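You operate a simulated robot arm through the tools that you are given. There is no shell and no other tool. Be economical: measure what you need, move in short steps, check, and stop when the job is done.

You are at the controls of a simulated two-armed robot. One attempt, no reset.

## Task
Put one of the blue fuses from the top of the grey-legged table on top of the white cam parts box. Put one of the bolts from the top of the grey-legged table on the base of the maroon stand of the silver engine. Put the bottle that says "brake fluid" from the red tool cabinet top on the low bookcase top and the bottle that says "chain oil" on the middle shelf of the low bookcase. Open the fifth cabinet drawer from the top, put the large yellow box on the red tool cabinet top away in the inside from the top of the fifth drawer of the red tool cabinet, then shut the drawer. Push the top cabinet drawer shut. Put the can marked "GRADE 30" from the red tool cabinet top on the top of the wooden work bench. Do these in any order. Set down upright: bottle, large yellow box, can.

The check looks at the end state, three seconds after you hand in, the way a careful person would. Anything else that was tipped, shoved, dropped, spilled or broken makes it a failure.

## Robot
Two 7-joint arms with two-finger parallel grippers on one trunk, on a base that drives. Base frame: it is fixed to the floor where the robot stands at the start and does not move with it; the origin is under the middle of the robot, x ahead of it, y to its left, z up. Readings come in mm, degrees, newtons and seconds.
The left shoulder is at the start at [-82, 119, 851], the right one opposite. With the tool pointing down near the work surface each hand reaches from about 180 to 600 mm from the robot's upright axis, wherever it stands, measured 20 degrees to its own side. Places, roughly: base of the maroon stand of the silver engine [2400, 0, 100]; blue fuse [500, 250, 750]; bolt (6x2x2 cm) [1000, 500, 800]; brake fluid bottle, chain oil bottle, pure water b [8000, -2500, 1000]; cam parts box [1000, -250, 750]; fifth cabinet drawer [7800, -2400, 400]; inside of the fifth drawer of the red tool cabinet [7900, -2400, 400]; large yellow box [7750, -2250, 1000]; low bookcase top [8000, -3300, 1000]; middle shelf of the low bookcase [8000, -3300, 400]; pink can, yellow can [7750, -2500, 1000]; top cabinet drawer [7500, -2400, 900]; top of the wooden work bench [6100, -4300, 800]. Payload 3.43 kg a hand.
The TCP of each hand is the grasp point between the finger pads, 30 mm short of the fingertips. In the tool frame z runs along the fingers and y along their closing line. The gripper opens to 94 mm. The fingers are 28 mm wide and 10 mm thick; the gripper's body (50 by 96 mm) begins 55 mm behind the TCP.
Orientation is told as [roll, pitch, yaw] about the base's x, y, z axes, in that order, counted from this pose: with the fingers straight down and closing along the base's y, the tool's x points along the base's -x, its y along +y and its z along -z.

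## Interface
- The arms move only by the tool nudge_tool. It takes "left_deltas", "right_deltas" or both (then of equal length, played together; a hand with none holds still); each is a list of rows, each a list of 7 numbers: the shift along the tool's x, y, z in units of 40 mm (1.0 is 40 mm), then the turn, a rotation vector about the tool's x, y, z in units of 4 degrees (1.0 is 4 degrees), then the finger opening in mm, from 0 to 94. In form: [[tx, ty, tz, wx, wy, wz, claw], ...]. A call has 1 to 8 rows; each row shifts and turns the commanded pose from where the row before left it, along the tool's axes as they then stand. A call with a number of a shift or a turn outside -1 to 1 is refused whole. Rows are played at 5 a second. More than 50 mm and 8.6 degrees between two rows, or a gripper value outside its range, and nothing of the call is played. Where a pose cannot be reached the arm comes as near as it can. A force on the tool above 40 N (or 10 N above the force at the start of the call, whichever is more), or a blocked arm, ends the call early, and 0.2 s more pass. Each finger travels about 153 mm/s and halts on what it meets, pressing with about 44 N; the grip force reading is that of the motor and also rises with nothing between the fingers. The clock runs only during rows and for 0.2 s after the last one: add rows that do not move to give the fingers time. The reply holds the time, the measured pose of the TCP, the force on the tool along the base axes, the opening and the grip force, in the units named above and with some noise, with the torque about the TCP (base axes, N m) and any sound that the robot's microphone picked up, and new pictures: "views" is both (left out), scene, wrist or none (wrist: the cameras of the hands that moved).
- Cameras (640 x 400 px; columns grow to the right, rows downward): "scene" is now at [39.1, -7.1, 1566.3]; the picture's right is [-0.07, -1.00, 0.00], its down [-0.79, 0.05, -0.62] and it looks along [0.61, -0.04, -0.79] (base axes); focal length 286 px, centre (320, 200). "left" rides on the left gripper at [76, -14, -103] in its tool frame; the picture's right is [0.18, 0.98, 0.00], its down [-0.75, 0.14, -0.64] and it looks along [-0.63, 0.12, 0.77] (tool axes); focal length 243 px, centre (320, 200). "right" rides on the right gripper at [76, 14, -103] in its tool frame; the picture's right is [-0.18, 0.98, 0.00], its down [-0.75, -0.14, -0.64] and it looks along [-0.63, -0.12, 0.77] (tool axes); focal length 243 px, centre (320, 200).
- lift_body(by): slides the trunk up (or, below 0, down) by that many mm; the arms and the scene camera ride with it, the base frame stays. It gives what a move gives, with no picture.
- drive_base(legs): drives the robot by 1 to 6 legs, each [ahead, left, turn to the left] in mm, mm and degrees, along the robot's own axes; the way and the turn of a leg run together, so that a leg with both is an arc; at most 1500 mm and 180 degrees a leg. The arms and the cameras ride along, it lands a little off, and it stops where it bumps. It gives what a move gives, and a new picture of the scene camera.
- pan_tilt(pan, tilt): turns the head with the scene camera to pan (to the left, within 143 degrees either way) and tilt (down, from -29 to 69), counted from straight ahead of the robot. It gives what a move gives, and a new picture of the scene camera.
- pixel_to_xyz(camera, pixels): for up to 12 pixels [column, row] of the newest picture of that camera ("zoom" is the newest enlarged one), the place [x, y, z] in the base frame of the surface seen there, good to about 2 mm, but the place of the scene camera against the robot may be out by one fixed shift of up to 18 mm in any direction. The clock stands still meanwhile.
- zoom(camera, box): a new picture of the part [left, top, right, bottom] of that camera's present view, enlarged. The clock stands still meanwhile.
- sign_off(): hands the job in; it is judged then, once.

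Go step by step. Measure first, check grasps and placings, and put right what went wrong. The budget is 145 turns and 260 pictures, counting those below and the enlarged ones. Unless the task says otherwise, let go and move clear before handing in, and close with one line.

The tools are called after ">>>" as a command line: name --argument value ..., lists and objects as JSON in quotes. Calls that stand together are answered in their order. nudge_tool: Moves the arms, as the interface text tells. Its arguments: {"type":"object","properties":{"left_deltas":{"type":"array","items":{"type":"array","items":{"type":"number"}}},"right_deltas":{"type":"array","items":{"type":"array","items":{"type":"number"}}},"views":{"type":"string","enum":["both","scene","wrist","none"]}},"required":[]} The other tools are called the same way: lift_body (by) slides the trunk up or down; drive_base (legs) drives the base; pan_tilt (pan, tilt) turns the head that bears the scene camera; pixel_to_xyz (camera, pixels) gives the place of the surface under pixels of a picture; zoom (camera, box) takes an enlarged picture of a part of a camera's view; sign_off () hands the job in.

At the start:

```text
time: 0.0
left_tcp_pos: [417.1, 102.4, 1010.9]
left_orientation: [-0.1, 0.0, 0.0]
left_force: [1.0, 0.5, -1.0]
left_ft_torque: [0.0, 0.02, -0.01]
left_grip_width: 94.0
left_grip_force: 0.0
right_tcp_pos: [291.0, -218.2, 1014.7]
right_orientation: [0.0, -0.1, 0.1]
right_force: [1.1, -0.5, -0.4]
right_ft_torque: [-0.03, 0.0, 0.0]
right_grip_width: 94.0
right_grip_force: 0.1
trunk travel left (down, up): [-275.0, 60.0]
robot x, y, heading: [2.7, -2.7, -0.1]
head pan, tilt: [-3.9, 52.0]
```

scene: 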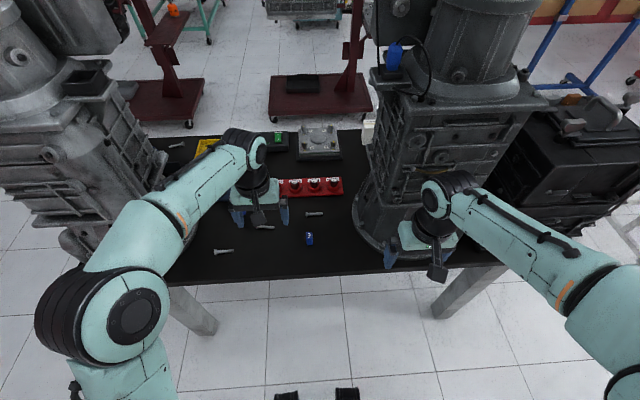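
right: 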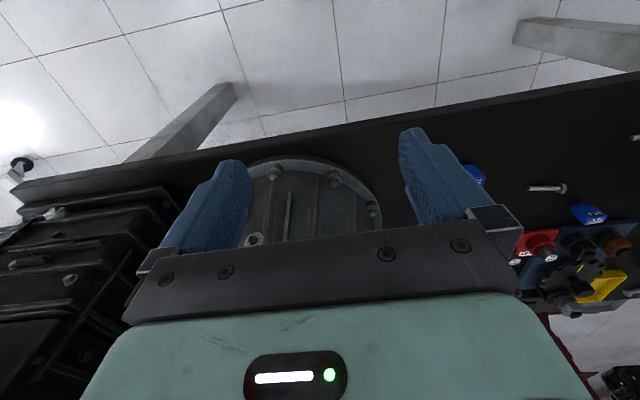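
left: 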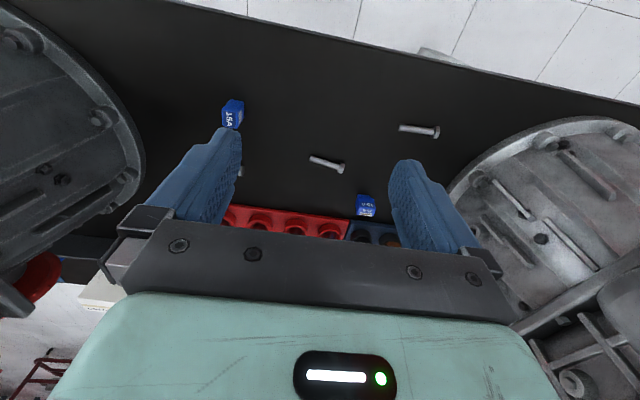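

The scene shows a blue fuse at (309,238), bolts at (223,251), (265,227), (314,213), and a white box edge at (368,128). I'll measure them and zoom in.

>>> pixel_to_xyz --camera "scene" --pixels '[[309, 238], [223, 251], [265, 227], [314, 213], [368, 128], [178, 145], [318, 275], [320, 142], [300, 230], [350, 240], [320, 105], [160, 103]]'

>>> pixel_to_xyz --camera "left" --pixels '[[232, 108], [235, 122], [328, 163], [420, 130], [366, 205], [312, 158], [343, 169], [402, 127], [436, 133]]'

>>> zoom --camera "scene" --box '[160, 60, 480, 270]'

```text
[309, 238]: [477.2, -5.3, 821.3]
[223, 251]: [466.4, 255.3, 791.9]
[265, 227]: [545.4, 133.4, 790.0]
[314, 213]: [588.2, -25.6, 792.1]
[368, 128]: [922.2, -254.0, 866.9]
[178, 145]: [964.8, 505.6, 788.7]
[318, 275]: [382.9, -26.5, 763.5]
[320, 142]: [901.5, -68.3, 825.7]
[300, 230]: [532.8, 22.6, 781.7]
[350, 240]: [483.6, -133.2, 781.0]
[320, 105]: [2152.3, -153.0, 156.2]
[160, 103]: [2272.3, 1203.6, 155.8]
```

```text
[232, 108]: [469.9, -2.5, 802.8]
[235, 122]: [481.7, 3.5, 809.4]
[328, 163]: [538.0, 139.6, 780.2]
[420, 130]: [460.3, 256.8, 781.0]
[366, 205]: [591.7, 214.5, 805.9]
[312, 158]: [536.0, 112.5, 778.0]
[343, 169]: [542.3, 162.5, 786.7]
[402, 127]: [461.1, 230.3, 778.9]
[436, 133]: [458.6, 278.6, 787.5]
```

```text
1.90 times, centred on (320, 165) of scene
```

zoom: 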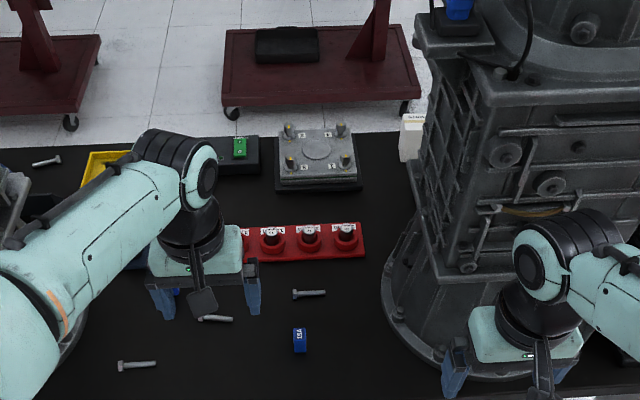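

Bolt A is at about (460,255,780) lying along y, and the fuse is at about (475,0,805). I'll zoom on the fuse in the left camera and look up to find the silver engine's stand.

>>> zoom --camera "left" --box '[190, 80, 450, 240]'

>>> pan_tilt --pan 0 --tilt 20

```text
2.46 times, centred on (320, 160) of left
```

zoom: 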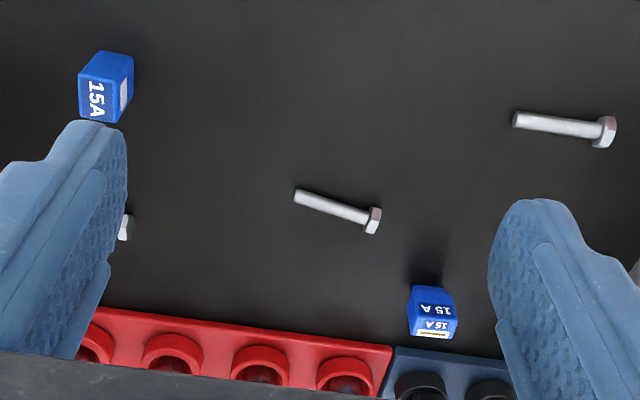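

```text
time: 1.0
left_tcp_pos: [416.7, 103.0, 1010.5]
left_orientation: [0.0, 0.0, 0.0]
left_force: [0.0, -1.5, 1.1]
left_ft_torque: [-0.03, 0.01, 0.02]
left_grip_width: 94.2
left_grip_force: 0.0
right_tcp_pos: [289.7, -219.6, 1015.1]
right_orientation: [-0.1, 0.0, 0.0]
right_force: [-0.4, 0.3, 0.6]
right_ft_torque: [-0.03, -0.02, -0.03]
right_grip_width: 94.0
right_grip_force: 0.2
trunk travel left (down, up): [-275.0, 60.0]
robot x, y, heading: [0.6, -1.7, -0.1]
head pan, tilt: [0.0, 20.0]
```

scene: 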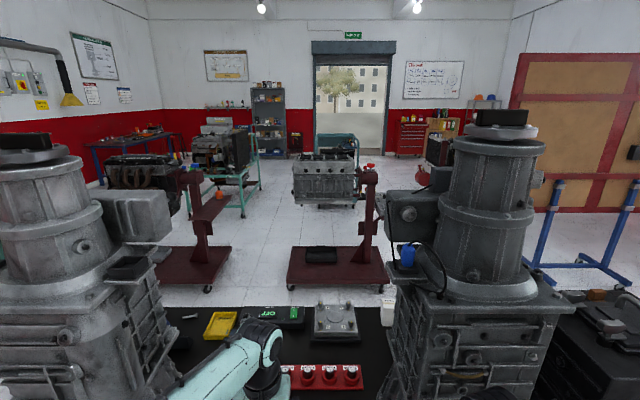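

The silver engine's stand has its base at about (330,265). Now I'll measure the fuse more exactly in the left camera.

>>> zoom --camera "left" --box '[212, 90, 260, 135]'

>>> pixel_to_xyz --camera "left" --pixels '[[224, 113], [232, 104], [242, 104], [231, 124], [238, 125], [240, 115], [229, 118], [225, 122], [300, 130]]'

>>> zoom --camera "scene" --box '[260, 120, 440, 340]'

```text
8.89 times, centred on (236, 112) of left
```

zoom: 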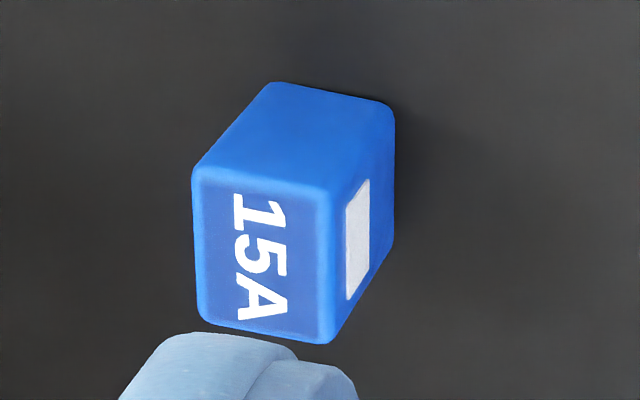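

```text
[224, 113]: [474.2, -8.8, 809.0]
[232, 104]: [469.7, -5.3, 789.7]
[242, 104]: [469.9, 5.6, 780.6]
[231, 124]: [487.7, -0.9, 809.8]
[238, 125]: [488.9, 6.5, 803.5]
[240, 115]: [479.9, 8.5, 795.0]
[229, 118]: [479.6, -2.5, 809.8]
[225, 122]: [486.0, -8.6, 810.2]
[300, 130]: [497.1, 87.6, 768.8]
```

```text
1.82 times, centred on (350, 230) of scene
```

zoom: 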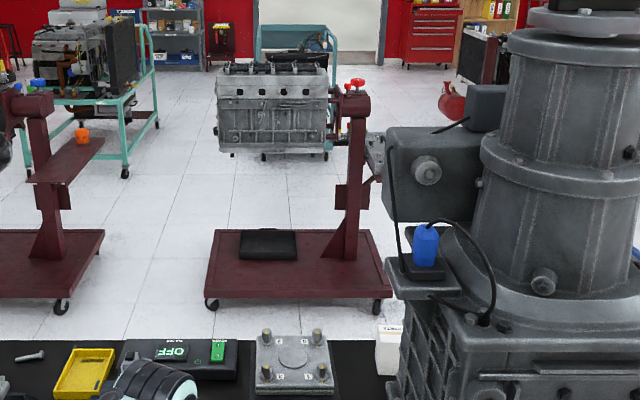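

The fuse top is at z≈810, centred at about (480,-1), and the table is at 769. I'll check the clearance of both big engines before moving sideways.

>>> pixel_to_xyz --camera "left" --pixels '[[455, 190], [500, 140], [560, 125], [620, 200], [560, 300], [620, 140], [120, 110], [145, 175], [60, 150]]'

>>> pixel_to_xyz --camera "scene" --pixels '[[130, 290], [160, 240], [120, 265], [395, 380], [400, 300], [430, 250], [440, 370], [480, 240], [90, 170], [170, 380]]'

```text
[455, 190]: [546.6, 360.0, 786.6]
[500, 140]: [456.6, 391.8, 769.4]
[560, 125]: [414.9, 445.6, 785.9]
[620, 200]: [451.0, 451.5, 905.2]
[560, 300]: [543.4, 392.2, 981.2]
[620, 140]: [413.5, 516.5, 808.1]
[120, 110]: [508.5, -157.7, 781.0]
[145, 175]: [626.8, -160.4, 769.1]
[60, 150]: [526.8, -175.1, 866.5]
```

```text
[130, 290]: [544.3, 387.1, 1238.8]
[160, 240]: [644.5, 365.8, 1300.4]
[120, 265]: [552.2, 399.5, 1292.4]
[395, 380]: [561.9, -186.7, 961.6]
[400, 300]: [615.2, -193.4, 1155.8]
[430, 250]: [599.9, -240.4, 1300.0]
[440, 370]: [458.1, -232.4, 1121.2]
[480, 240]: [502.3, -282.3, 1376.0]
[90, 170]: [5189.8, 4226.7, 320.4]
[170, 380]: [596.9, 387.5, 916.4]
```

Both engines leave room (left at y>360, right at y<-157). I'll drive 110 mm left so each hand has its object on its own side.

>>> drive_base --legs '[[0, 110, 0]]'

>>> pan_tilt --pan 0 --tilt 52

```text
time: 2.6
left_tcp_pos: [416.0, 211.9, 1010.4]
left_orientation: [0.0, 0.0, 0.2]
left_force: [-0.1, -0.1, 1.6]
left_ft_torque: [-0.03, 0.0, 0.0]
left_grip_width: 94.0
left_grip_force: 0.0
right_tcp_pos: [291.2, -110.8, 1015.0]
right_orientation: [0.0, -0.1, 0.1]
right_force: [-0.1, 0.4, -0.8]
right_ft_torque: [-0.01, -0.03, 0.0]
right_grip_width: 94.0
right_grip_force: 0.0
trunk travel left (down, up): [-275.0, 60.0]
robot x, y, heading: [2.3, 107.6, 0.4]
head pan, tilt: [0.0, 20.0]
```

scene: 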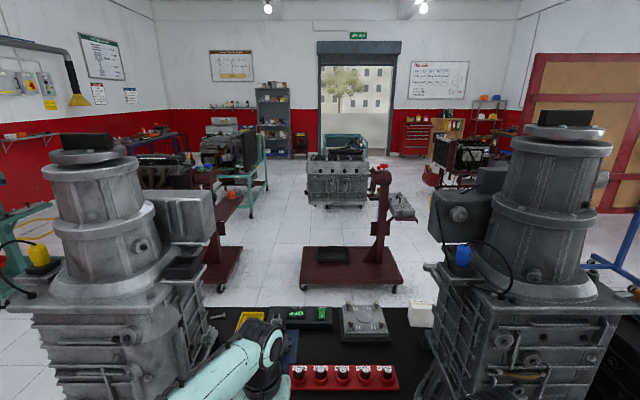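

```text
time: 3.5
left_tcp_pos: [416.3, 210.0, 1010.8]
left_orientation: [0.0, 0.0, 0.0]
left_force: [-0.1, 0.0, 1.0]
left_ft_torque: [-0.03, 0.01, 0.02]
left_grip_width: 94.0
left_grip_force: 0.1
right_tcp_pos: [290.0, -110.7, 1014.7]
right_orientation: [0.0, 0.0, 0.0]
right_force: [0.4, 0.9, 0.1]
right_ft_torque: [0.01, -0.05, 0.0]
right_grip_width: 94.0
right_grip_force: 0.1
trunk travel left (down, up): [-275.0, 60.0]
robot x, y, heading: [-0.8, 105.6, 0.4]
head pan, tilt: [0.0, 52.0]
```

scene: 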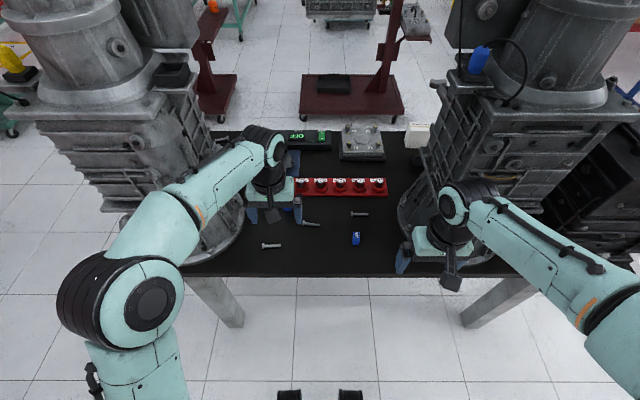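

Clear. I'll move the right hand above the fuse and the left hand above the bolt.

>>> nudge_tool --right_deltas '[[-0.594, 0.344, 0.469, 0, 0, 0, 70], [-0.594, 0.344, 0.469, 0, 0, 0, 60], [-0.594, 0.344, 0.469, 0, 0, 0, 60], [-0.594, 0.344, 0.469, 0, 0, 0, 60], [-0.594, 0.344, 0.469, 0, 0, 0, 60], [-0.594, 0.344, 0.469, 0, 0, 0, 60], [-0.594, 0.344, 0.469, 0, 0, 0, 60], [-0.594, 0.344, 0.469, 0, 0, 0, 60]]' --left_deltas '[[-0.1375, 0.14, 0.406, 0, 0, 0, 60], [-0.1375, 0.14, 0.406, 0, 0, 0, 60], [-0.1375, 0.14, 0.406, 0, 0, 0, 60], [-0.1375, 0.14, 0.406, 0, 0, 0, 60], [-0.1375, 0.14, 0.406, 0, 0, 0, 60], [-0.1375, 0.14, 0.406, 0, 0, 0, 60], [-0.1375, 0.14, 0.406, 0, 0, 0, 60], [-0.1375, 0.14, 0.406, 0, 0, 0, 60]]' --views "wrist"

```text
time: 5.3
left_tcp_pos: [462.6, 256.0, 881.5]
left_orientation: [0.0, 0.0, 0.3]
left_force: [1.4, -0.2, -0.5]
left_ft_torque: [0.02, 0.03, 0.02]
left_grip_width: 60.2
left_grip_force: 0.1
right_tcp_pos: [483.1, -0.1, 865.7]
right_orientation: [0.0, -0.1, 0.1]
right_force: [-0.1, -0.4, 0.0]
right_ft_torque: [0.01, 0.02, -0.01]
right_grip_width: 59.8
right_grip_force: 0.1
trunk travel left (down, up): [-275.0, 60.0]
robot x, y, heading: [-3.1, 110.6, 0.3]
head pan, tilt: [0.0, 52.0]
```

right: 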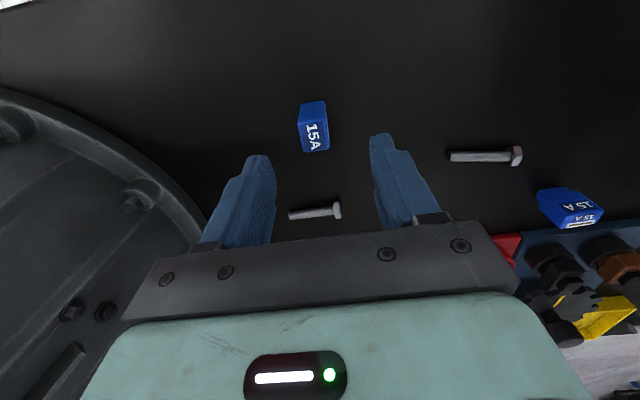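
left: 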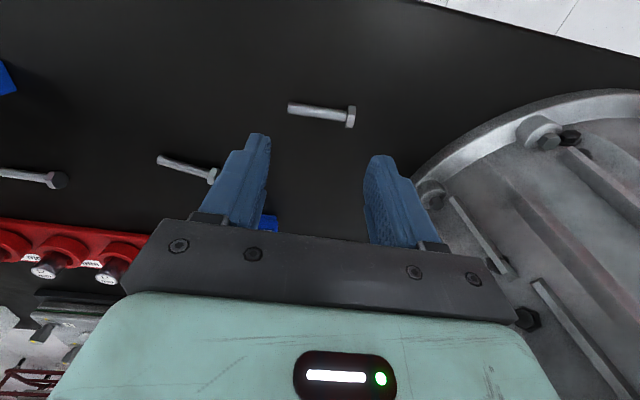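

The right cam shows the fuse between the fingers at (314,130), and the left cam shows the bolt at (322,112). I'll re-measure both.

>>> pixel_to_xyz --camera "right" --pixels '[[305, 133], [325, 130], [306, 150], [328, 148], [302, 108], [325, 105]]'

>>> pixel_to_xyz --camera "left" --pixels '[[292, 108], [320, 112], [340, 115], [350, 117], [420, 165], [460, 130], [520, 100]]'

```text
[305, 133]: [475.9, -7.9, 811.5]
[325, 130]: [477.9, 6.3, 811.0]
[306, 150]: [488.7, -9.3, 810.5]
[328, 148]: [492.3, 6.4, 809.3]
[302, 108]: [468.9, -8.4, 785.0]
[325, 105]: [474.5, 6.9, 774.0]
```

```text
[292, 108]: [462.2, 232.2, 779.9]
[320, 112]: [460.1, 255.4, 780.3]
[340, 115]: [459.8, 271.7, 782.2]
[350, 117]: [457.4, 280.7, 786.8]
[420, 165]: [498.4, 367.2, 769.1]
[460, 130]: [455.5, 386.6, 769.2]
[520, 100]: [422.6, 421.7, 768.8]
```

Both are aligned. The right hand descends to z≈802 and closes on the fuse while the left hand begins its yaw turn.

>>> nudge_tool --right_deltas '[[0, -0.02, 0.6, 0, 0, 0, 60], [0, 0, 0.6, 0, 0, 0, 60], [0, 0, 0.38, 0, 0, 0, 60], [0, 0, 0, 0, 0, 0, 60], [0, 0, 0, 0, 0, 0, 30], [0, 0, 0, 0, 0, 0, 10], [0, 0, 0, 0, 0, 0, 10], [0, 0, 0, 0, 0, 0, 10]]' --left_deltas '[[0, 0, 0, 0, 0, -1, 60], [0, 0, 0, 0, 0, -1, 60], [0, 0, 0, 0, 0, -1, 60], [0, 0, 0, 0, 0, -1, 60], [0, 0, 0, 0, 0, -1, 60], [0, 0, 0, 0, 0, -1, 60], [0, 0, 0, 0, 0, -1, 60], [0, 0, 0, 0, 0, -1, 60]]' --views "wrist"

```text
time: 7.1
left_tcp_pos: [461.8, 255.8, 880.5]
left_orientation: [0.0, 0.0, 32.2]
left_force: [0.0, -0.1, -0.1]
left_ft_torque: [0.0, -0.01, 0.01]
left_grip_width: 59.8
left_grip_force: 0.0
right_tcp_pos: [482.9, -2.6, 801.9]
right_orientation: [0.0, 0.0, 0.0]
right_force: [1.1, 0.9, -0.3]
right_ft_torque: [-0.01, 0.03, 0.02]
right_grip_width: 22.4
right_grip_force: 43.3
trunk travel left (down, up): [-275.0, 60.0]
robot x, y, heading: [2.1, 107.7, 0.1]
head pan, tilt: [0.0, 52.0]
```

right: 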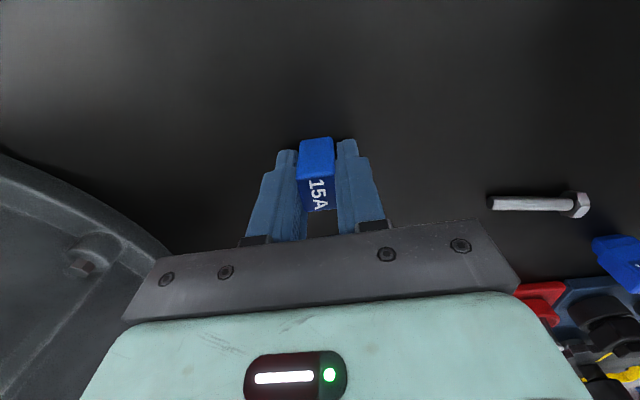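
left: 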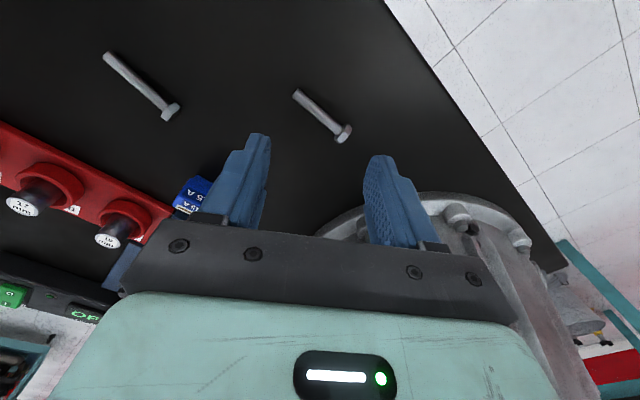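

The fuse is gripped at a 22 mm opening. I'll lift the right hand and keep turning the left.

>>> nudge_tool --right_deltas '[[0, 0, -0.5, 0, 0, 0, 10], [0, 0, -0.8, 0, 0, 0, 10], [0, 0, -0.8, 0, 0, 0, 10], [0, 0, -0.8, 0, 0, 0, 10], [0, 0, -0.8, 0, 0, 0, 10], [0.5, 0, -0.6, 0, 0, 0, 10], [1, 0, 0, 0, 0, 0, 10], [1, 0, 0, 0, 0, 0, 10]]' --left_deltas '[[0, 0, 0, 0, 0, -1, 60], [0, 0, 0, 0, 0, -1, 60], [0, 0, 0, 0, 0, -1, 60], [0, 0, 0, 0, 0, -1, 60], [0, 0, 0, 0, 0, -1, 60], [0, 0, 0, 0, 0, -1, 60], [0, 0, 0, 0, 0, -1, 60], [0, 0, 0, 0, 0, -1, 60]]' --views "none"

>>> nudge_tool --left_deltas '[[0, 0, 0, 0, 0, -1, 60], [0, 0, 0, 0, 0, -1, 60], [0, 0, 0, 0, 0, -1, 60], [0, 0, 0, 0, 0, -1, 60], [0, 0, 0, 0, 0, -1, 60], [0, 0, 0, 0, 0, -0.9, 60], [0, 0, 0.5, 0, 0, 0, 60], [0, 0, 0, 0, 0, 0, 60]]' --right_deltas '[[1, 0, 0, 0, 0, 0, 10], [0.6, 0, 0, 0, 0, 0, 10], [0, 0, 0, 0, 0, 0, 10], [0, 0, 0, 0, 0, 0, 10], [0, 0, 0, 0, 0, 0, 10], [0, 0, 0, 0, 0, 0, 10], [0, 0, 0, 0, 0, 0, 10], [0, 0, 0, 0, 0, 0, 10]]' --views "wrist"

```text
time: 8.9
left_tcp_pos: [459.6, 255.0, 881.4]
left_orientation: [-0.1, -0.1, 64.2]
left_force: [-0.4, 0.5, 0.0]
left_ft_torque: [-0.01, 0.03, 0.01]
left_grip_width: 60.3
left_grip_force: 0.1
right_tcp_pos: [378.9, -0.5, 973.2]
right_orientation: [0.0, 0.0, 0.0]
right_force: [-0.7, 0.3, 0.5]
right_ft_torque: [-0.01, -0.04, 0.01]
right_grip_width: 22.6
right_grip_force: 43.8
trunk travel left (down, up): [-275.0, 60.0]
robot x, y, heading: [1.5, 103.9, 0.2]
head pan, tilt: [0.0, 52.0]
```

```text
time: 10.7
left_tcp_pos: [460.9, 254.0, 860.8]
left_orientation: [0.0, 0.0, 87.8]
left_force: [0.0, -0.2, -0.8]
left_ft_torque: [-0.04, 0.0, 0.01]
left_grip_width: 60.1
left_grip_force: 0.1
right_tcp_pos: [318.7, -0.2, 972.1]
right_orientation: [0.0, 0.0, 0.1]
right_force: [-0.7, 0.3, -0.7]
right_ft_torque: [-0.01, -0.01, -0.03]
right_grip_width: 22.2
right_grip_force: 44.7
trunk travel left (down, up): [-275.0, 60.0]
robot x, y, heading: [3.0, 105.9, 0.2]
head pan, tilt: [0.0, 52.0]
```

right: 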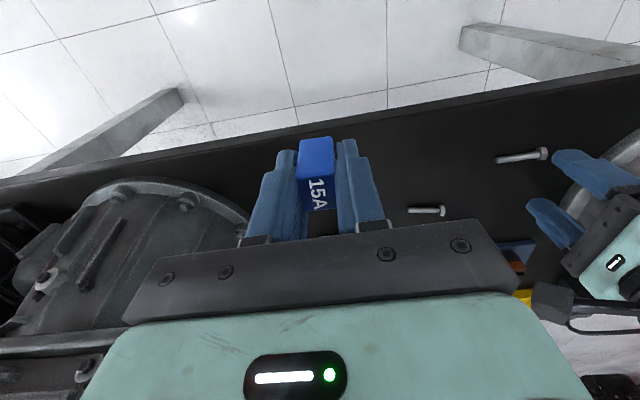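
left: 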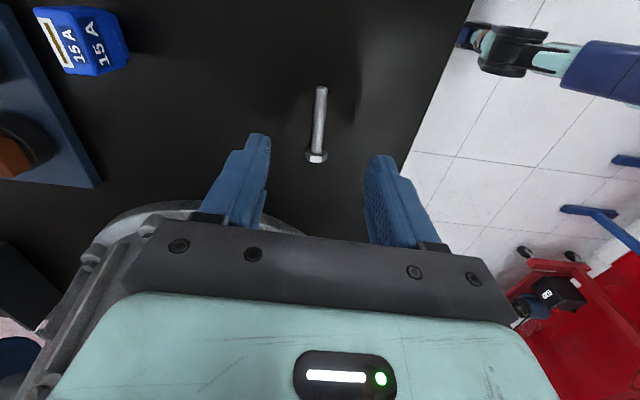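

The fuse is held and the bolt at (317,125) is centred. The left hand goes down and closes.

>>> nudge_tool --left_deltas '[[0, 0, 0.6, 0, 0, 0, 60], [0, 0, 0.6, 0, 0, 0, 60], [0, 0, 0.29, 0, 0, 0, 60], [0, 0, 0, 0, 0, 0, 60], [0, 0, 0, 0, 0, 0, 30], [0, 0, 0, 0, 0, 0, 2], [0, 0, 0, 0, 0, 0, 2], [0, 0, 0, 0, 0, 0, 2]]' --views "wrist"

```text
time: 12.5
left_tcp_pos: [459.5, 256.5, 802.3]
left_orientation: [0.0, 0.1, 87.7]
left_force: [0.2, 0.3, 0.5]
left_ft_torque: [0.02, -0.02, 0.0]
left_grip_width: 8.0
left_grip_force: 42.3
right_tcp_pos: [318.0, 0.3, 972.1]
right_orientation: [0.1, 0.0, 0.1]
right_force: [0.2, 0.8, -0.1]
right_ft_torque: [0.07, -0.02, 0.0]
right_grip_width: 22.2
right_grip_force: 43.9
trunk travel left (down, up): [-275.0, 60.0]
robot x, y, heading: [1.3, 106.2, 0.1]
head pan, tilt: [0.0, 52.0]
```

left: 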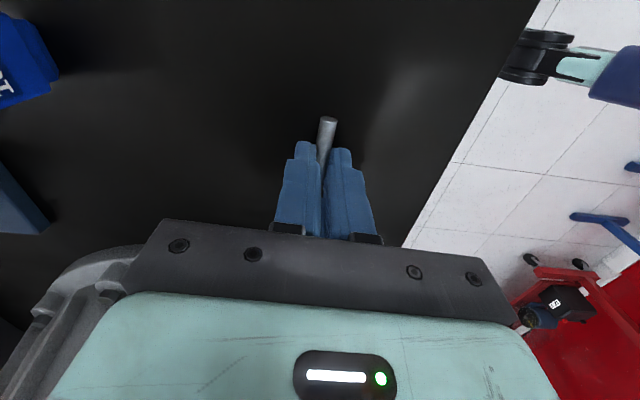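

The bolt is gripped (8 mm). I'll lift it and retract toward the robot.

>>> nudge_tool --left_deltas '[[0, 0, -0.5, 0, 0, 0, 2], [0, 0, -0.9, 0, 0, 0, 2], [0, 0, -0.9, 0, 0, 0, 2], [0, 0, -0.9, 0, 0, 0, 2], [0, 0, -0.9, 0, 0, 0, 2], [0, 0.9, 0, 0, 0, 0, 2], [0, 1, 0, 0, 0, 0, 2], [0, 1, 0, 0, 0, 0, 2]]' --right_deltas '[[0, -1, 0, 0, 0, 0, 10], [0, -1, 0, 0, 0, 0, 10], [0, -0.5, 0, 0, 0, 0, 10], [0.5, 0, 0, 0, 0, 0, 10], [0, 0, 0, 0, 0, 0, 10], [0, 0, 0, 0, 0, 0, 10], [0, 0, 0, 0, 0, 0, 10], [0, 0, 0, 0, 0, 0, 10]]' --views "wrist"

>>> pan_tilt --pan -80 --tilt 25

>>> pan_tilt --pan 80 --tilt 25

```text
time: 14.3
left_tcp_pos: [342.9, 260.2, 968.6]
left_orientation: [-0.1, -0.1, 87.7]
left_force: [-1.0, -0.2, -0.7]
left_ft_torque: [0.03, -0.05, 0.0]
left_grip_width: 8.1
left_grip_force: 42.0
right_tcp_pos: [296.0, -99.3, 973.4]
right_orientation: [-0.1, 0.0, 0.1]
right_force: [-0.1, -0.6, -0.5]
right_ft_torque: [0.03, -0.06, 0.01]
right_grip_width: 22.3
right_grip_force: 44.2
trunk travel left (down, up): [-275.0, 60.0]
robot x, y, heading: [-0.9, 109.3, 0.2]
head pan, tilt: [0.0, 52.0]
```

right: 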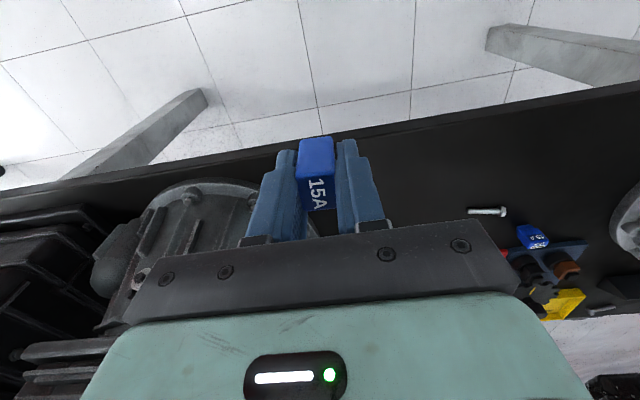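
left: 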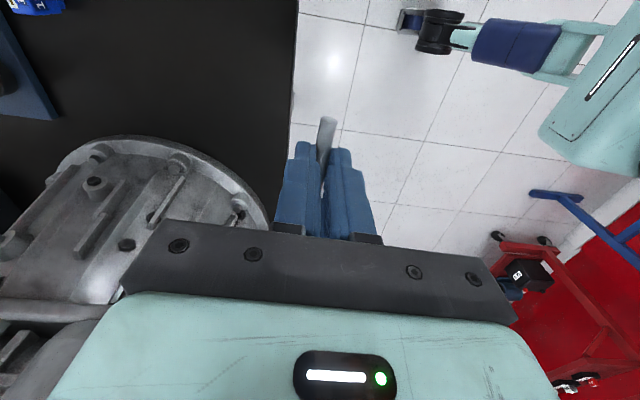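

```text
time: 15.9
left_tcp_pos: [343.7, 260.6, 966.1]
left_orientation: [0.0, 0.0, 87.7]
left_force: [-1.0, 0.2, 0.3]
left_ft_torque: [0.0, -0.04, 0.0]
left_grip_width: 8.3
left_grip_force: 41.9
right_tcp_pos: [297.6, -99.3, 974.1]
right_orientation: [0.0, 0.0, 0.0]
right_force: [-0.5, -0.5, -0.2]
right_ft_torque: [-0.06, 0.03, 0.01]
right_grip_width: 22.3
right_grip_force: 44.1
trunk travel left (down, up): [-275.0, 60.0]
robot x, y, heading: [0.4, 105.2, 0.1]
head pan, tilt: [-80.0, 25.0]
```

scene: 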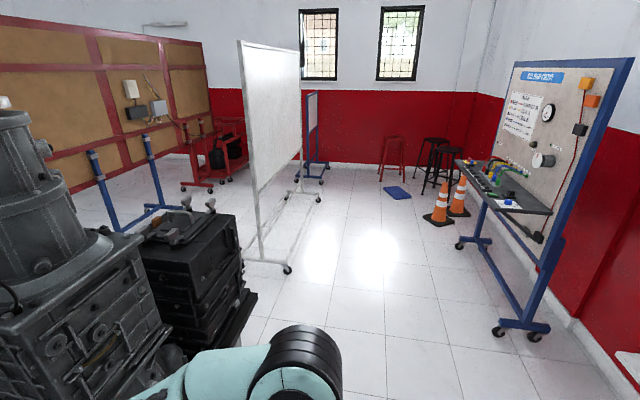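

```text
time: 18.3
left_tcp_pos: [344.2, 260.1, 967.1]
left_orientation: [0.0, -0.1, 87.7]
left_force: [0.4, -0.3, -0.5]
left_ft_torque: [0.0, 0.05, 0.02]
left_grip_width: 8.2
left_grip_force: 42.4
right_tcp_pos: [296.4, -99.2, 973.4]
right_orientation: [0.1, 0.0, 0.1]
right_force: [0.1, -0.4, -0.3]
right_ft_torque: [0.02, -0.02, 0.03]
right_grip_width: 22.1
right_grip_force: 43.9
trunk travel left (down, up): [-275.0, 60.0]
robot x, y, heading: [-3.9, 110.1, 0.3]
head pan, tilt: [80.0, 25.0]
```

scene: 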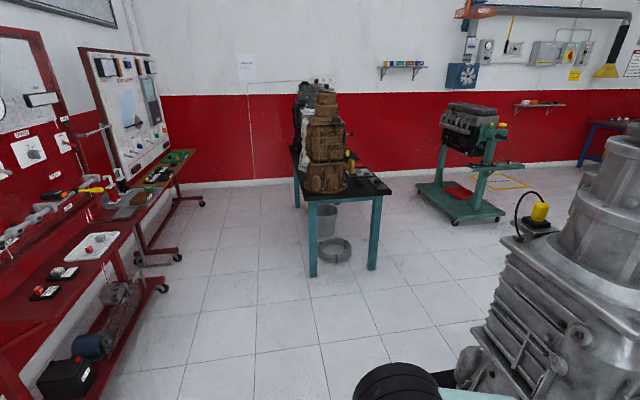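

The left side looks open, with a green-legged table at (340,270) and a green stand at (460,200). I'll check the table's left corner and the gap beyond it.

>>> pixel_to_xyz --camera "scene" --pixels '[[312, 275], [372, 268], [455, 222], [503, 212], [418, 190], [330, 330], [450, 300], [500, 250], [530, 190]]'

>>> pan_tilt --pan 40 --tilt 30

```text
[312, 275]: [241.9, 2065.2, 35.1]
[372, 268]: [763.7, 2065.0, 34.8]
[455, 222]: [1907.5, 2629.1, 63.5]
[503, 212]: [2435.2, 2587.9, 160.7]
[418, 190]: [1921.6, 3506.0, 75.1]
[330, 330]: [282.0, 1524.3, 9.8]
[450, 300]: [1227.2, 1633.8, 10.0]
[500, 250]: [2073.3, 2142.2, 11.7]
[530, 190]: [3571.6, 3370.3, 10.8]
```

```text
time: 19.4
left_tcp_pos: [343.5, 260.7, 967.3]
left_orientation: [0.0, 0.0, 87.7]
left_force: [0.1, 0.5, -0.1]
left_ft_torque: [0.0, 0.01, 0.0]
left_grip_width: 8.4
left_grip_force: 41.3
right_tcp_pos: [298.0, -100.2, 974.6]
right_orientation: [0.1, 0.0, 0.1]
right_force: [0.9, 0.1, 0.6]
right_ft_torque: [0.01, 0.01, 0.0]
right_grip_width: 22.0
right_grip_force: 44.0
trunk travel left (down, up): [-275.0, 60.0]
robot x, y, heading: [0.8, 104.5, 0.1]
head pan, tilt: [40.0, 30.0]
```

scene: 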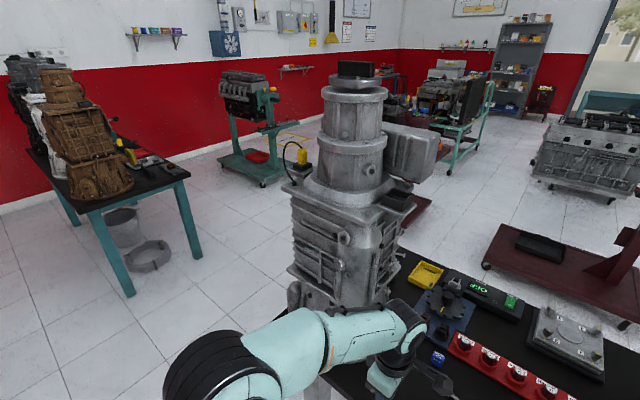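

The aisle between the lathe-like engine and the green-legged table looks wide. I'll look further left and back for the red bench and the table's end before driving.

>>> pixel_to_xyz --camera "scene" --pixels '[[130, 292], [187, 255], [293, 290], [410, 215], [430, 205], [485, 265], [545, 280], [625, 320], [500, 230], [240, 180], [425, 290], [560, 330]]'

>>> pan_tilt --pan 95 --tilt 45

```text
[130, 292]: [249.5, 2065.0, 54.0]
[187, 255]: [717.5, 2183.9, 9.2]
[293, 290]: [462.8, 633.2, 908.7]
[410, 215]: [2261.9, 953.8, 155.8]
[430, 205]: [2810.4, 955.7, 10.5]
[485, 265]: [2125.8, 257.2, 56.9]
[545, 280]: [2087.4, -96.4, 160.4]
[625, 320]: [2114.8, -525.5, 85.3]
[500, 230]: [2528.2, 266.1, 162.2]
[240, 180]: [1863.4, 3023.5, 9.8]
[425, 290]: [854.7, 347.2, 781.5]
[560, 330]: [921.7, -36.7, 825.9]
```

```text
time: 20.6
left_tcp_pos: [344.9, 260.6, 967.0]
left_orientation: [0.1, 0.0, 87.8]
left_force: [0.3, -0.1, 1.0]
left_ft_torque: [0.0, -0.01, 0.0]
left_grip_width: 8.0
left_grip_force: 42.1
right_tcp_pos: [297.6, -98.4, 973.4]
right_orientation: [0.0, 0.0, 0.1]
right_force: [-0.3, 0.5, -0.8]
right_ft_torque: [-0.01, 0.03, -0.01]
right_grip_width: 22.1
right_grip_force: 44.2
trunk travel left (down, up): [-275.0, 60.0]
robot x, y, heading: [-0.0, 110.3, 0.2]
head pan, tilt: [95.0, 45.0]
```

scene: 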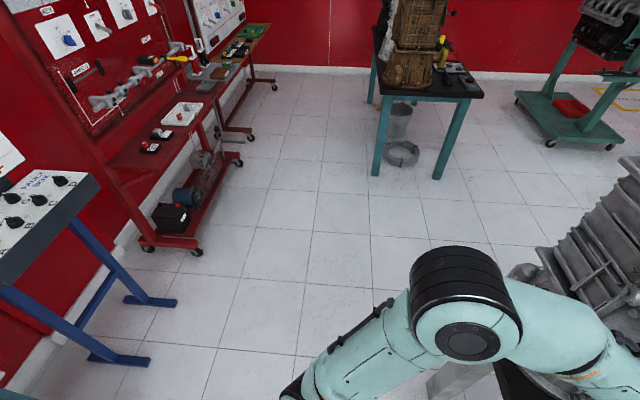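

The way is clear: red bench at x<-400, green table at y≥2065, silver stand base at x≥2087, y −525..257, z≈150. I'll drive around the table's left end.

>>> drive_base --legs '[[-120, 0, 0], [0, 1240, 0], [1500, 0, 0], [140, 0, 0]]'

>>> pan_tilt --pan -50 --tilt 35

```text
time: 40.5
left_tcp_pos: [1867.2, 1555.0, 968.1]
left_orientation: [0.0, 0.0, 90.4]
left_force: [-0.5, -0.4, -0.8]
left_ft_torque: [0.01, 0.02, 0.0]
left_grip_width: 8.1
left_grip_force: 42.4
right_tcp_pos: [1836.0, 1193.1, 973.3]
right_orientation: [0.0, 0.0, 2.8]
right_force: [0.7, 0.1, -0.4]
right_ft_torque: [0.0, 0.0, -0.04]
right_grip_width: 22.1
right_grip_force: 44.7
trunk travel left (down, up): [-275.0, 60.0]
robot x, y, heading: [1529.1, 1384.2, 2.6]
head pan, tilt: [95.0, 45.0]
```

scene: 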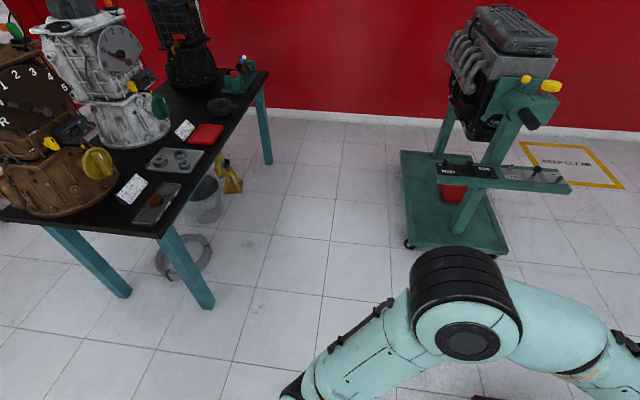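

```text
time: 42.8
left_tcp_pos: [1866.5, 1554.6, 966.1]
left_orientation: [0.0, 0.0, 90.3]
left_force: [0.1, 0.2, -0.8]
left_ft_torque: [-0.02, 0.0, 0.02]
left_grip_width: 7.8
left_grip_force: 42.0
right_tcp_pos: [1836.3, 1193.7, 974.9]
right_orientation: [0.0, 0.1, 2.7]
right_force: [-0.1, 0.7, 0.0]
right_ft_torque: [0.0, 0.0, -0.02]
right_grip_width: 22.1
right_grip_force: 43.8
trunk travel left (down, up): [-275.0, 60.0]
robot x, y, heading: [1529.6, 1387.4, 2.4]
head pan, tilt: [-50.0, 35.0]
```

scene: 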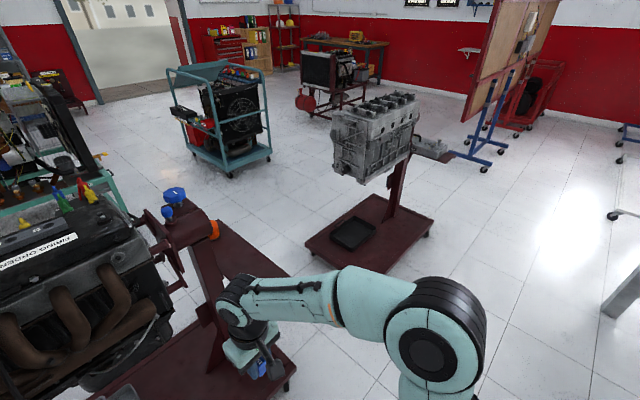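

I'm at (1529,1387), heading 2.5°. The left stand's engine is close, so I'll measure it and the silver stand base before sliding right.

>>> pixel_to_xyz --camera "scene" --pixels '[[60, 280], [160, 320], [195, 290], [285, 370], [175, 195], [215, 230], [310, 245], [380, 285], [430, 225], [375, 200], [350, 170], [440, 150]]'

>>> pan_tilt --pan 0 --tilt 40

```text
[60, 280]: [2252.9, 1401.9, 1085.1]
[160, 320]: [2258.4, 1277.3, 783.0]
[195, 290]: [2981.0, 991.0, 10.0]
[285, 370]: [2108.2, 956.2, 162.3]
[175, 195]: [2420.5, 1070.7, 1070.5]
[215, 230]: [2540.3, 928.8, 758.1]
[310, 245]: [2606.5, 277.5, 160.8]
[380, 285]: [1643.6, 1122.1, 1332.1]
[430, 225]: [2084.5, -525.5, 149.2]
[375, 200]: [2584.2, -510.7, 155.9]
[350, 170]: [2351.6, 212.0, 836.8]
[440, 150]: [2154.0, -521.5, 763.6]
```

```text
time: 44.0
left_tcp_pos: [1866.3, 1554.8, 967.5]
left_orientation: [0.0, 0.0, 90.3]
left_force: [-0.6, -0.2, -1.1]
left_ft_torque: [0.02, 0.02, 0.06]
left_grip_width: 8.5
left_grip_force: 41.9
right_tcp_pos: [1836.6, 1192.9, 973.6]
right_orientation: [0.1, 0.0, 2.7]
right_force: [0.4, 0.0, -0.2]
right_ft_torque: [-0.01, -0.02, 0.01]
right_grip_width: 21.9
right_grip_force: 43.7
trunk travel left (down, up): [-275.0, 60.0]
robot x, y, heading: [1531.5, 1383.4, 2.7]
head pan, tilt: [0.0, 40.0]
```

scene: 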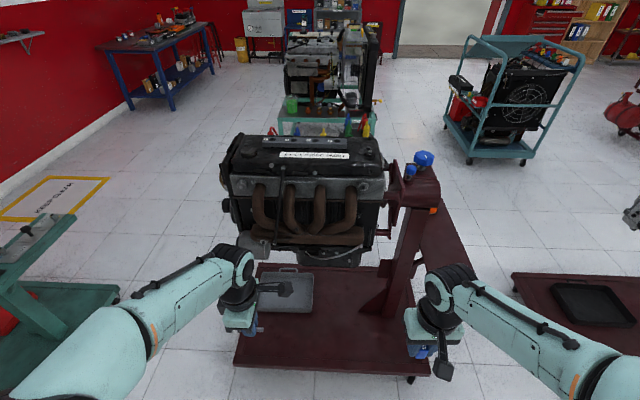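

Sliding right stays clear of everything (hands reach x≈1890, stand edges x≥2084). I'll straighten the heading, then slide to y≈0.

>>> drive_base --legs '[[0, 0, -2.6], [0, -1400, 0], [50, 0, 0]]'

>>> zoom --camera "scene" --box '[160, 100, 480, 300]'

```text
time: 57.2
left_tcp_pos: [1926.6, 160.5, 967.2]
left_orientation: [-0.1, 0.0, 87.6]
left_force: [0.4, 0.3, -0.1]
left_ft_torque: [0.0, 0.02, 0.01]
left_grip_width: 8.1
left_grip_force: 42.3
right_tcp_pos: [1877.3, -199.4, 973.4]
right_orientation: [0.0, 0.0, 0.1]
right_force: [0.5, -0.3, -0.3]
right_ft_torque: [0.02, 0.0, -0.01]
right_grip_width: 22.1
right_grip_force: 44.3
trunk travel left (down, up): [-275.0, 60.0]
robot x, y, heading: [1581.2, 6.3, 0.2]
head pan, tilt: [0.0, 40.0]
```

scene: 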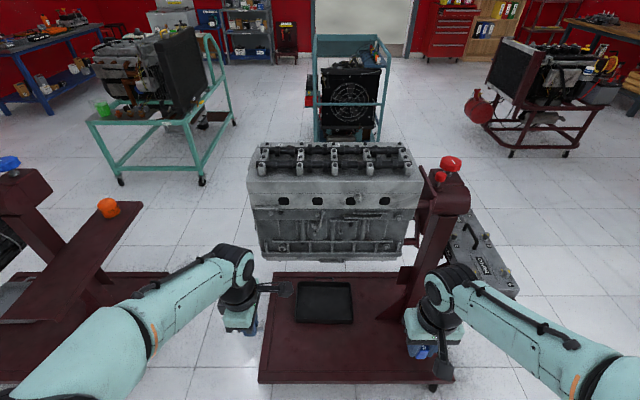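

```text
2.00 times, centred on (320, 200) of scene
```

zoom: 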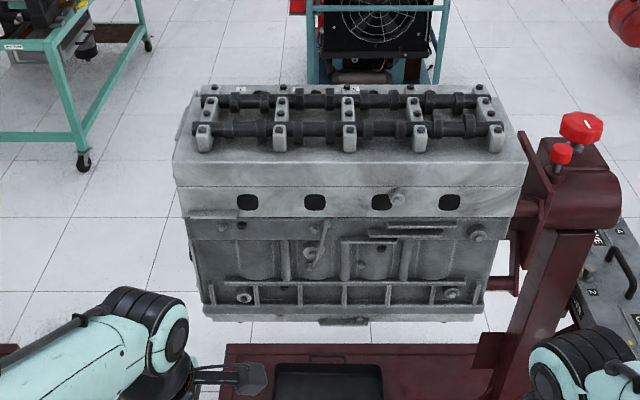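

The stand base has free space in front of the black tray, e.g. around (300,350). I'll measure it.

>>> pixel_to_xyz --camera "scene" --pixels '[[262, 380], [275, 340], [300, 350], [350, 350], [325, 322], [325, 300], [380, 375], [330, 258], [265, 250], [410, 340], [300, 378], [320, 230]]'

```text
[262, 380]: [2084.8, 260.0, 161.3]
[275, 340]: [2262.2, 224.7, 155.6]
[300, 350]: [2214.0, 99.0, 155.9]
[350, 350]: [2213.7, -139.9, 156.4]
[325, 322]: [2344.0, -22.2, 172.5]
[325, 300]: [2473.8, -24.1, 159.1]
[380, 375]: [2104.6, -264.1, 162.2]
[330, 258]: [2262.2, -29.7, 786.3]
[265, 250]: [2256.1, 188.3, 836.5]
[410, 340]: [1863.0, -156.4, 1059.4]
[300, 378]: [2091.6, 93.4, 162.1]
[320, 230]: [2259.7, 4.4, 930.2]
```

The surface is at about z≈148 and free at (2180,160). I'll drive 80 mm ahead and lower the trunk.

>>> drive_base --legs '[[80, 0, 0]]'

>>> lift_body --by -274

>>> nudge_tool --left_deltas '[[0, 0, 1, 0, 0, 0, 2], [0, 0, 1, 0, 0, 0, 2], [0, 0, 1, 0, 0, 0, 2], [0, 0, 1, 0, 0, 0, 2], [0, 0, 1, 0, 0, 0, 2], [0, 0, 1, 0, 0, 0, 2], [0, 0, 1, 0, 0, 0, 2], [0, 0, 1, 0, 0, 0, 2]]' --views "wrist"

```text
time: 58.2
left_tcp_pos: [2003.1, 161.2, 968.0]
left_orientation: [0.1, 0.0, 87.6]
left_force: [-0.5, -0.4, -1.2]
left_ft_torque: [0.02, 0.04, 0.0]
left_grip_width: 8.0
left_grip_force: 42.1
right_tcp_pos: [1954.8, -198.7, 973.6]
right_orientation: [0.0, 0.2, 0.0]
right_force: [0.3, 0.8, -0.6]
right_ft_torque: [0.01, 0.04, 0.0]
right_grip_width: 22.2
right_grip_force: 43.8
trunk travel left (down, up): [-275.0, 60.0]
robot x, y, heading: [1657.6, 7.5, 0.1]
head pan, tilt: [0.0, 40.0]
```

scene: 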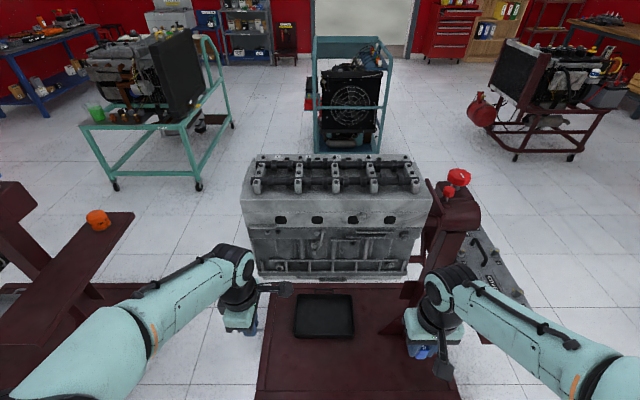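

```text
time: 61.0
left_tcp_pos: [2002.3, 160.3, 694.0]
left_orientation: [0.1, -0.1, 87.6]
left_force: [0.5, 0.5, 0.0]
left_ft_torque: [-0.01, 0.02, 0.02]
left_grip_width: 8.0
left_grip_force: 42.2
right_tcp_pos: [1954.2, -199.4, 699.4]
right_orientation: [0.1, 0.0, 0.0]
right_force: [-0.5, -0.3, -0.8]
right_ft_torque: [0.03, 0.0, 0.02]
right_grip_width: 22.0
right_grip_force: 44.5
trunk travel left (down, up): [-1.0, 334.0]
robot x, y, heading: [1660.0, 7.4, -0.1]
head pan, tilt: [0.0, 40.0]
```

```text
time: 62.8
left_tcp_pos: [2003.6, 159.5, 372.4]
left_orientation: [-0.1, 0.0, 87.6]
left_force: [-0.2, -0.2, -0.7]
left_ft_torque: [-0.02, 0.01, -0.02]
left_grip_width: 8.3
left_grip_force: 42.1
right_tcp_pos: [1955.1, -199.4, 700.5]
right_orientation: [0.0, 0.0, -0.1]
right_force: [-0.3, -0.5, -0.7]
right_ft_torque: [-0.01, 0.01, 0.0]
right_grip_width: 21.9
right_grip_force: 43.8
trunk travel left (down, up): [-1.0, 334.0]
robot x, y, heading: [1656.3, 10.3, 0.1]
head pan, tilt: [0.0, 40.0]
```

left: 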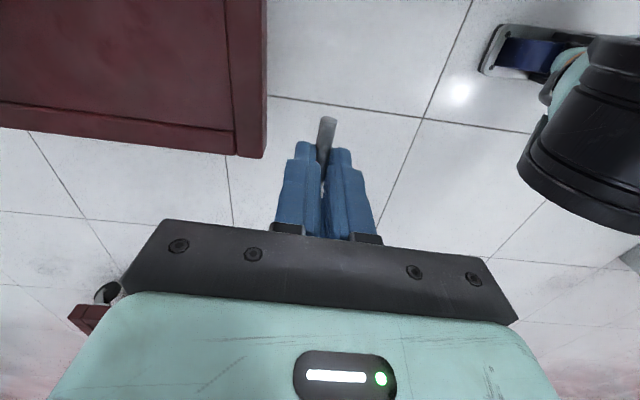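

Reachable. The base's corner shows at (265,155) in the left camera, so I'll measure the surface and move forward over the base.

>>> pixel_to_xyz --camera "left" --pixels '[[100, 80], [200, 80], [240, 100], [250, 140], [230, 148]]'

>>> nudge_tool --left_deltas '[[0, -0.9, 0, 0, 0, 0, 2], [0, -0.9, 0, 0, 0, 0, 2], [0, -0.9, 0, 0, 0, 0, 2], [0, -0.9, 0.5, 0, 0, 0, 2], [0, -0.8, 0.8, 0, 0, 0, 2], [0, 0, 0.8, 0, 0, 0, 2]]' --views "wrist"

```text
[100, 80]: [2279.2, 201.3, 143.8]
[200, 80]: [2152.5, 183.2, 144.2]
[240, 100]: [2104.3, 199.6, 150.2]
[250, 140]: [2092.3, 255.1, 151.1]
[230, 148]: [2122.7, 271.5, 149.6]
```

```text
time: 64.2
left_tcp_pos: [2176.6, 151.5, 290.8]
left_orientation: [0.2, 0.0, 87.7]
left_force: [0.1, -1.0, 0.0]
left_ft_torque: [-0.02, 0.0, -0.01]
left_grip_width: 8.4
left_grip_force: 42.2
right_tcp_pos: [1954.9, -198.9, 699.1]
right_orientation: [0.0, 0.1, 0.0]
right_force: [-0.4, -0.7, -0.3]
right_ft_torque: [0.0, -0.02, 0.02]
right_grip_width: 22.2
right_grip_force: 44.0
trunk travel left (down, up): [-1.0, 334.0]
robot x, y, heading: [1660.9, 11.5, 0.1]
head pan, tilt: [0.0, 40.0]
```

left: 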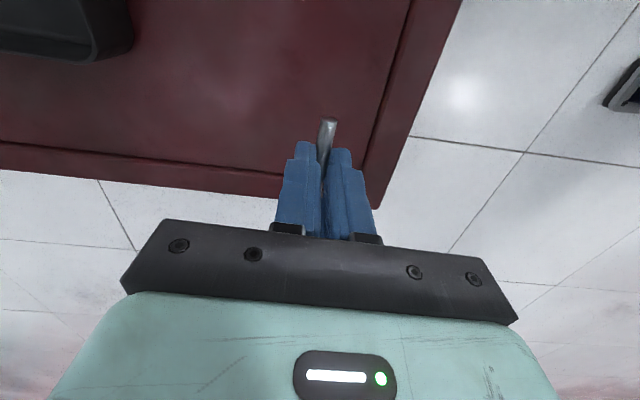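

The recessed surface is at z≈144 with a rim at 150. I'll lower to TCP z≈179, slightly forward.

>>> nudge_tool --left_deltas '[[0, -0.5, 0.7, 0, 0, 0, 2], [0, 0, 0.9, 0, 0, 0, 2], [0, 0, 0.8, 0, 0, 0, 2], [0, 0, 0.38, 0, 0, 0, 2], [0, 0, 0, 0, 0, 0, 2]]' --views "wrist"

```text
time: 65.4
left_tcp_pos: [2146.4, 149.0, 228.4]
left_orientation: [0.0, 0.0, 87.7]
left_force: [-0.1, 0.6, -0.4]
left_ft_torque: [0.01, -0.03, 0.01]
left_grip_width: 8.2
left_grip_force: 42.0
left hand out of reach, approached as far as the arm can: row 1, 2, 3, 4
right_tcp_pos: [1953.5, -199.4, 700.2]
right_orientation: [-0.1, 0.0, -0.1]
right_force: [-0.4, -0.4, -0.4]
right_ft_torque: [-0.03, 0.02, -0.02]
right_grip_width: 21.9
right_grip_force: 44.8
trunk travel left (down, up): [-1.0, 334.0]
robot x, y, heading: [1657.3, 6.6, 0.1]
head pan, tilt: [0.0, 40.0]
```

left: 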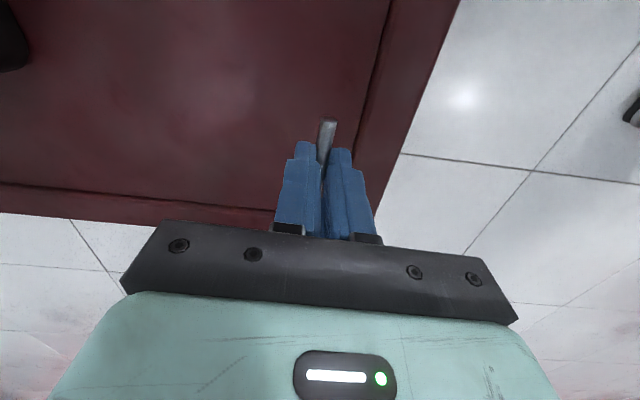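

The pose is out of reach at the low end, so I need to get closer. I'll look down to check clearance between my base and the stand.

>>> pan_tilt --pan 0 --tilt 69

```text
time: 66.3
left_tcp_pos: [2147.1, 148.9, 228.3]
left_orientation: [0.0, 0.1, 87.5]
left_force: [-0.3, 0.2, -0.8]
left_ft_torque: [-0.02, -0.02, 0.01]
left_grip_width: 8.2
left_grip_force: 42.1
right_tcp_pos: [1955.1, -200.0, 698.9]
right_orientation: [0.0, 0.0, -0.1]
right_force: [1.2, 0.3, -0.6]
right_ft_torque: [0.0, 0.02, 0.02]
right_grip_width: 21.9
right_grip_force: 44.3
trunk travel left (down, up): [-1.0, 334.0]
robot x, y, heading: [1658.8, 7.9, 0.2]
head pan, tilt: [0.0, 68.8]
```

scene: 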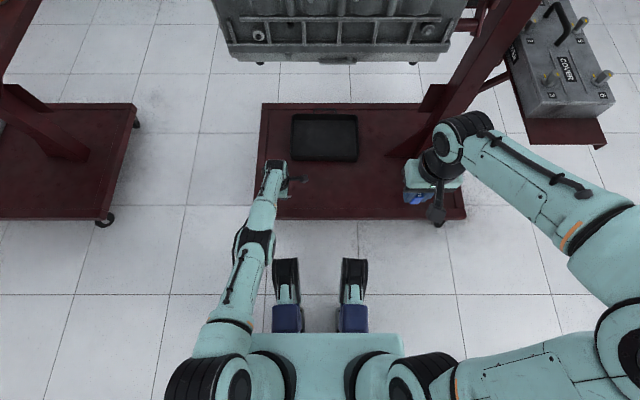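

>>> pixel_to_xyz --camera "scene" --pixels '[[285, 262], [354, 262], [285, 275], [320, 218], [380, 340], [360, 317]]'

```text
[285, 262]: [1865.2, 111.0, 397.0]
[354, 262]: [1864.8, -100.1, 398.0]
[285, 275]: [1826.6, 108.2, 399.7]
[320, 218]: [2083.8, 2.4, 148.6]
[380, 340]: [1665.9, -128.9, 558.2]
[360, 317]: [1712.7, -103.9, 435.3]
```

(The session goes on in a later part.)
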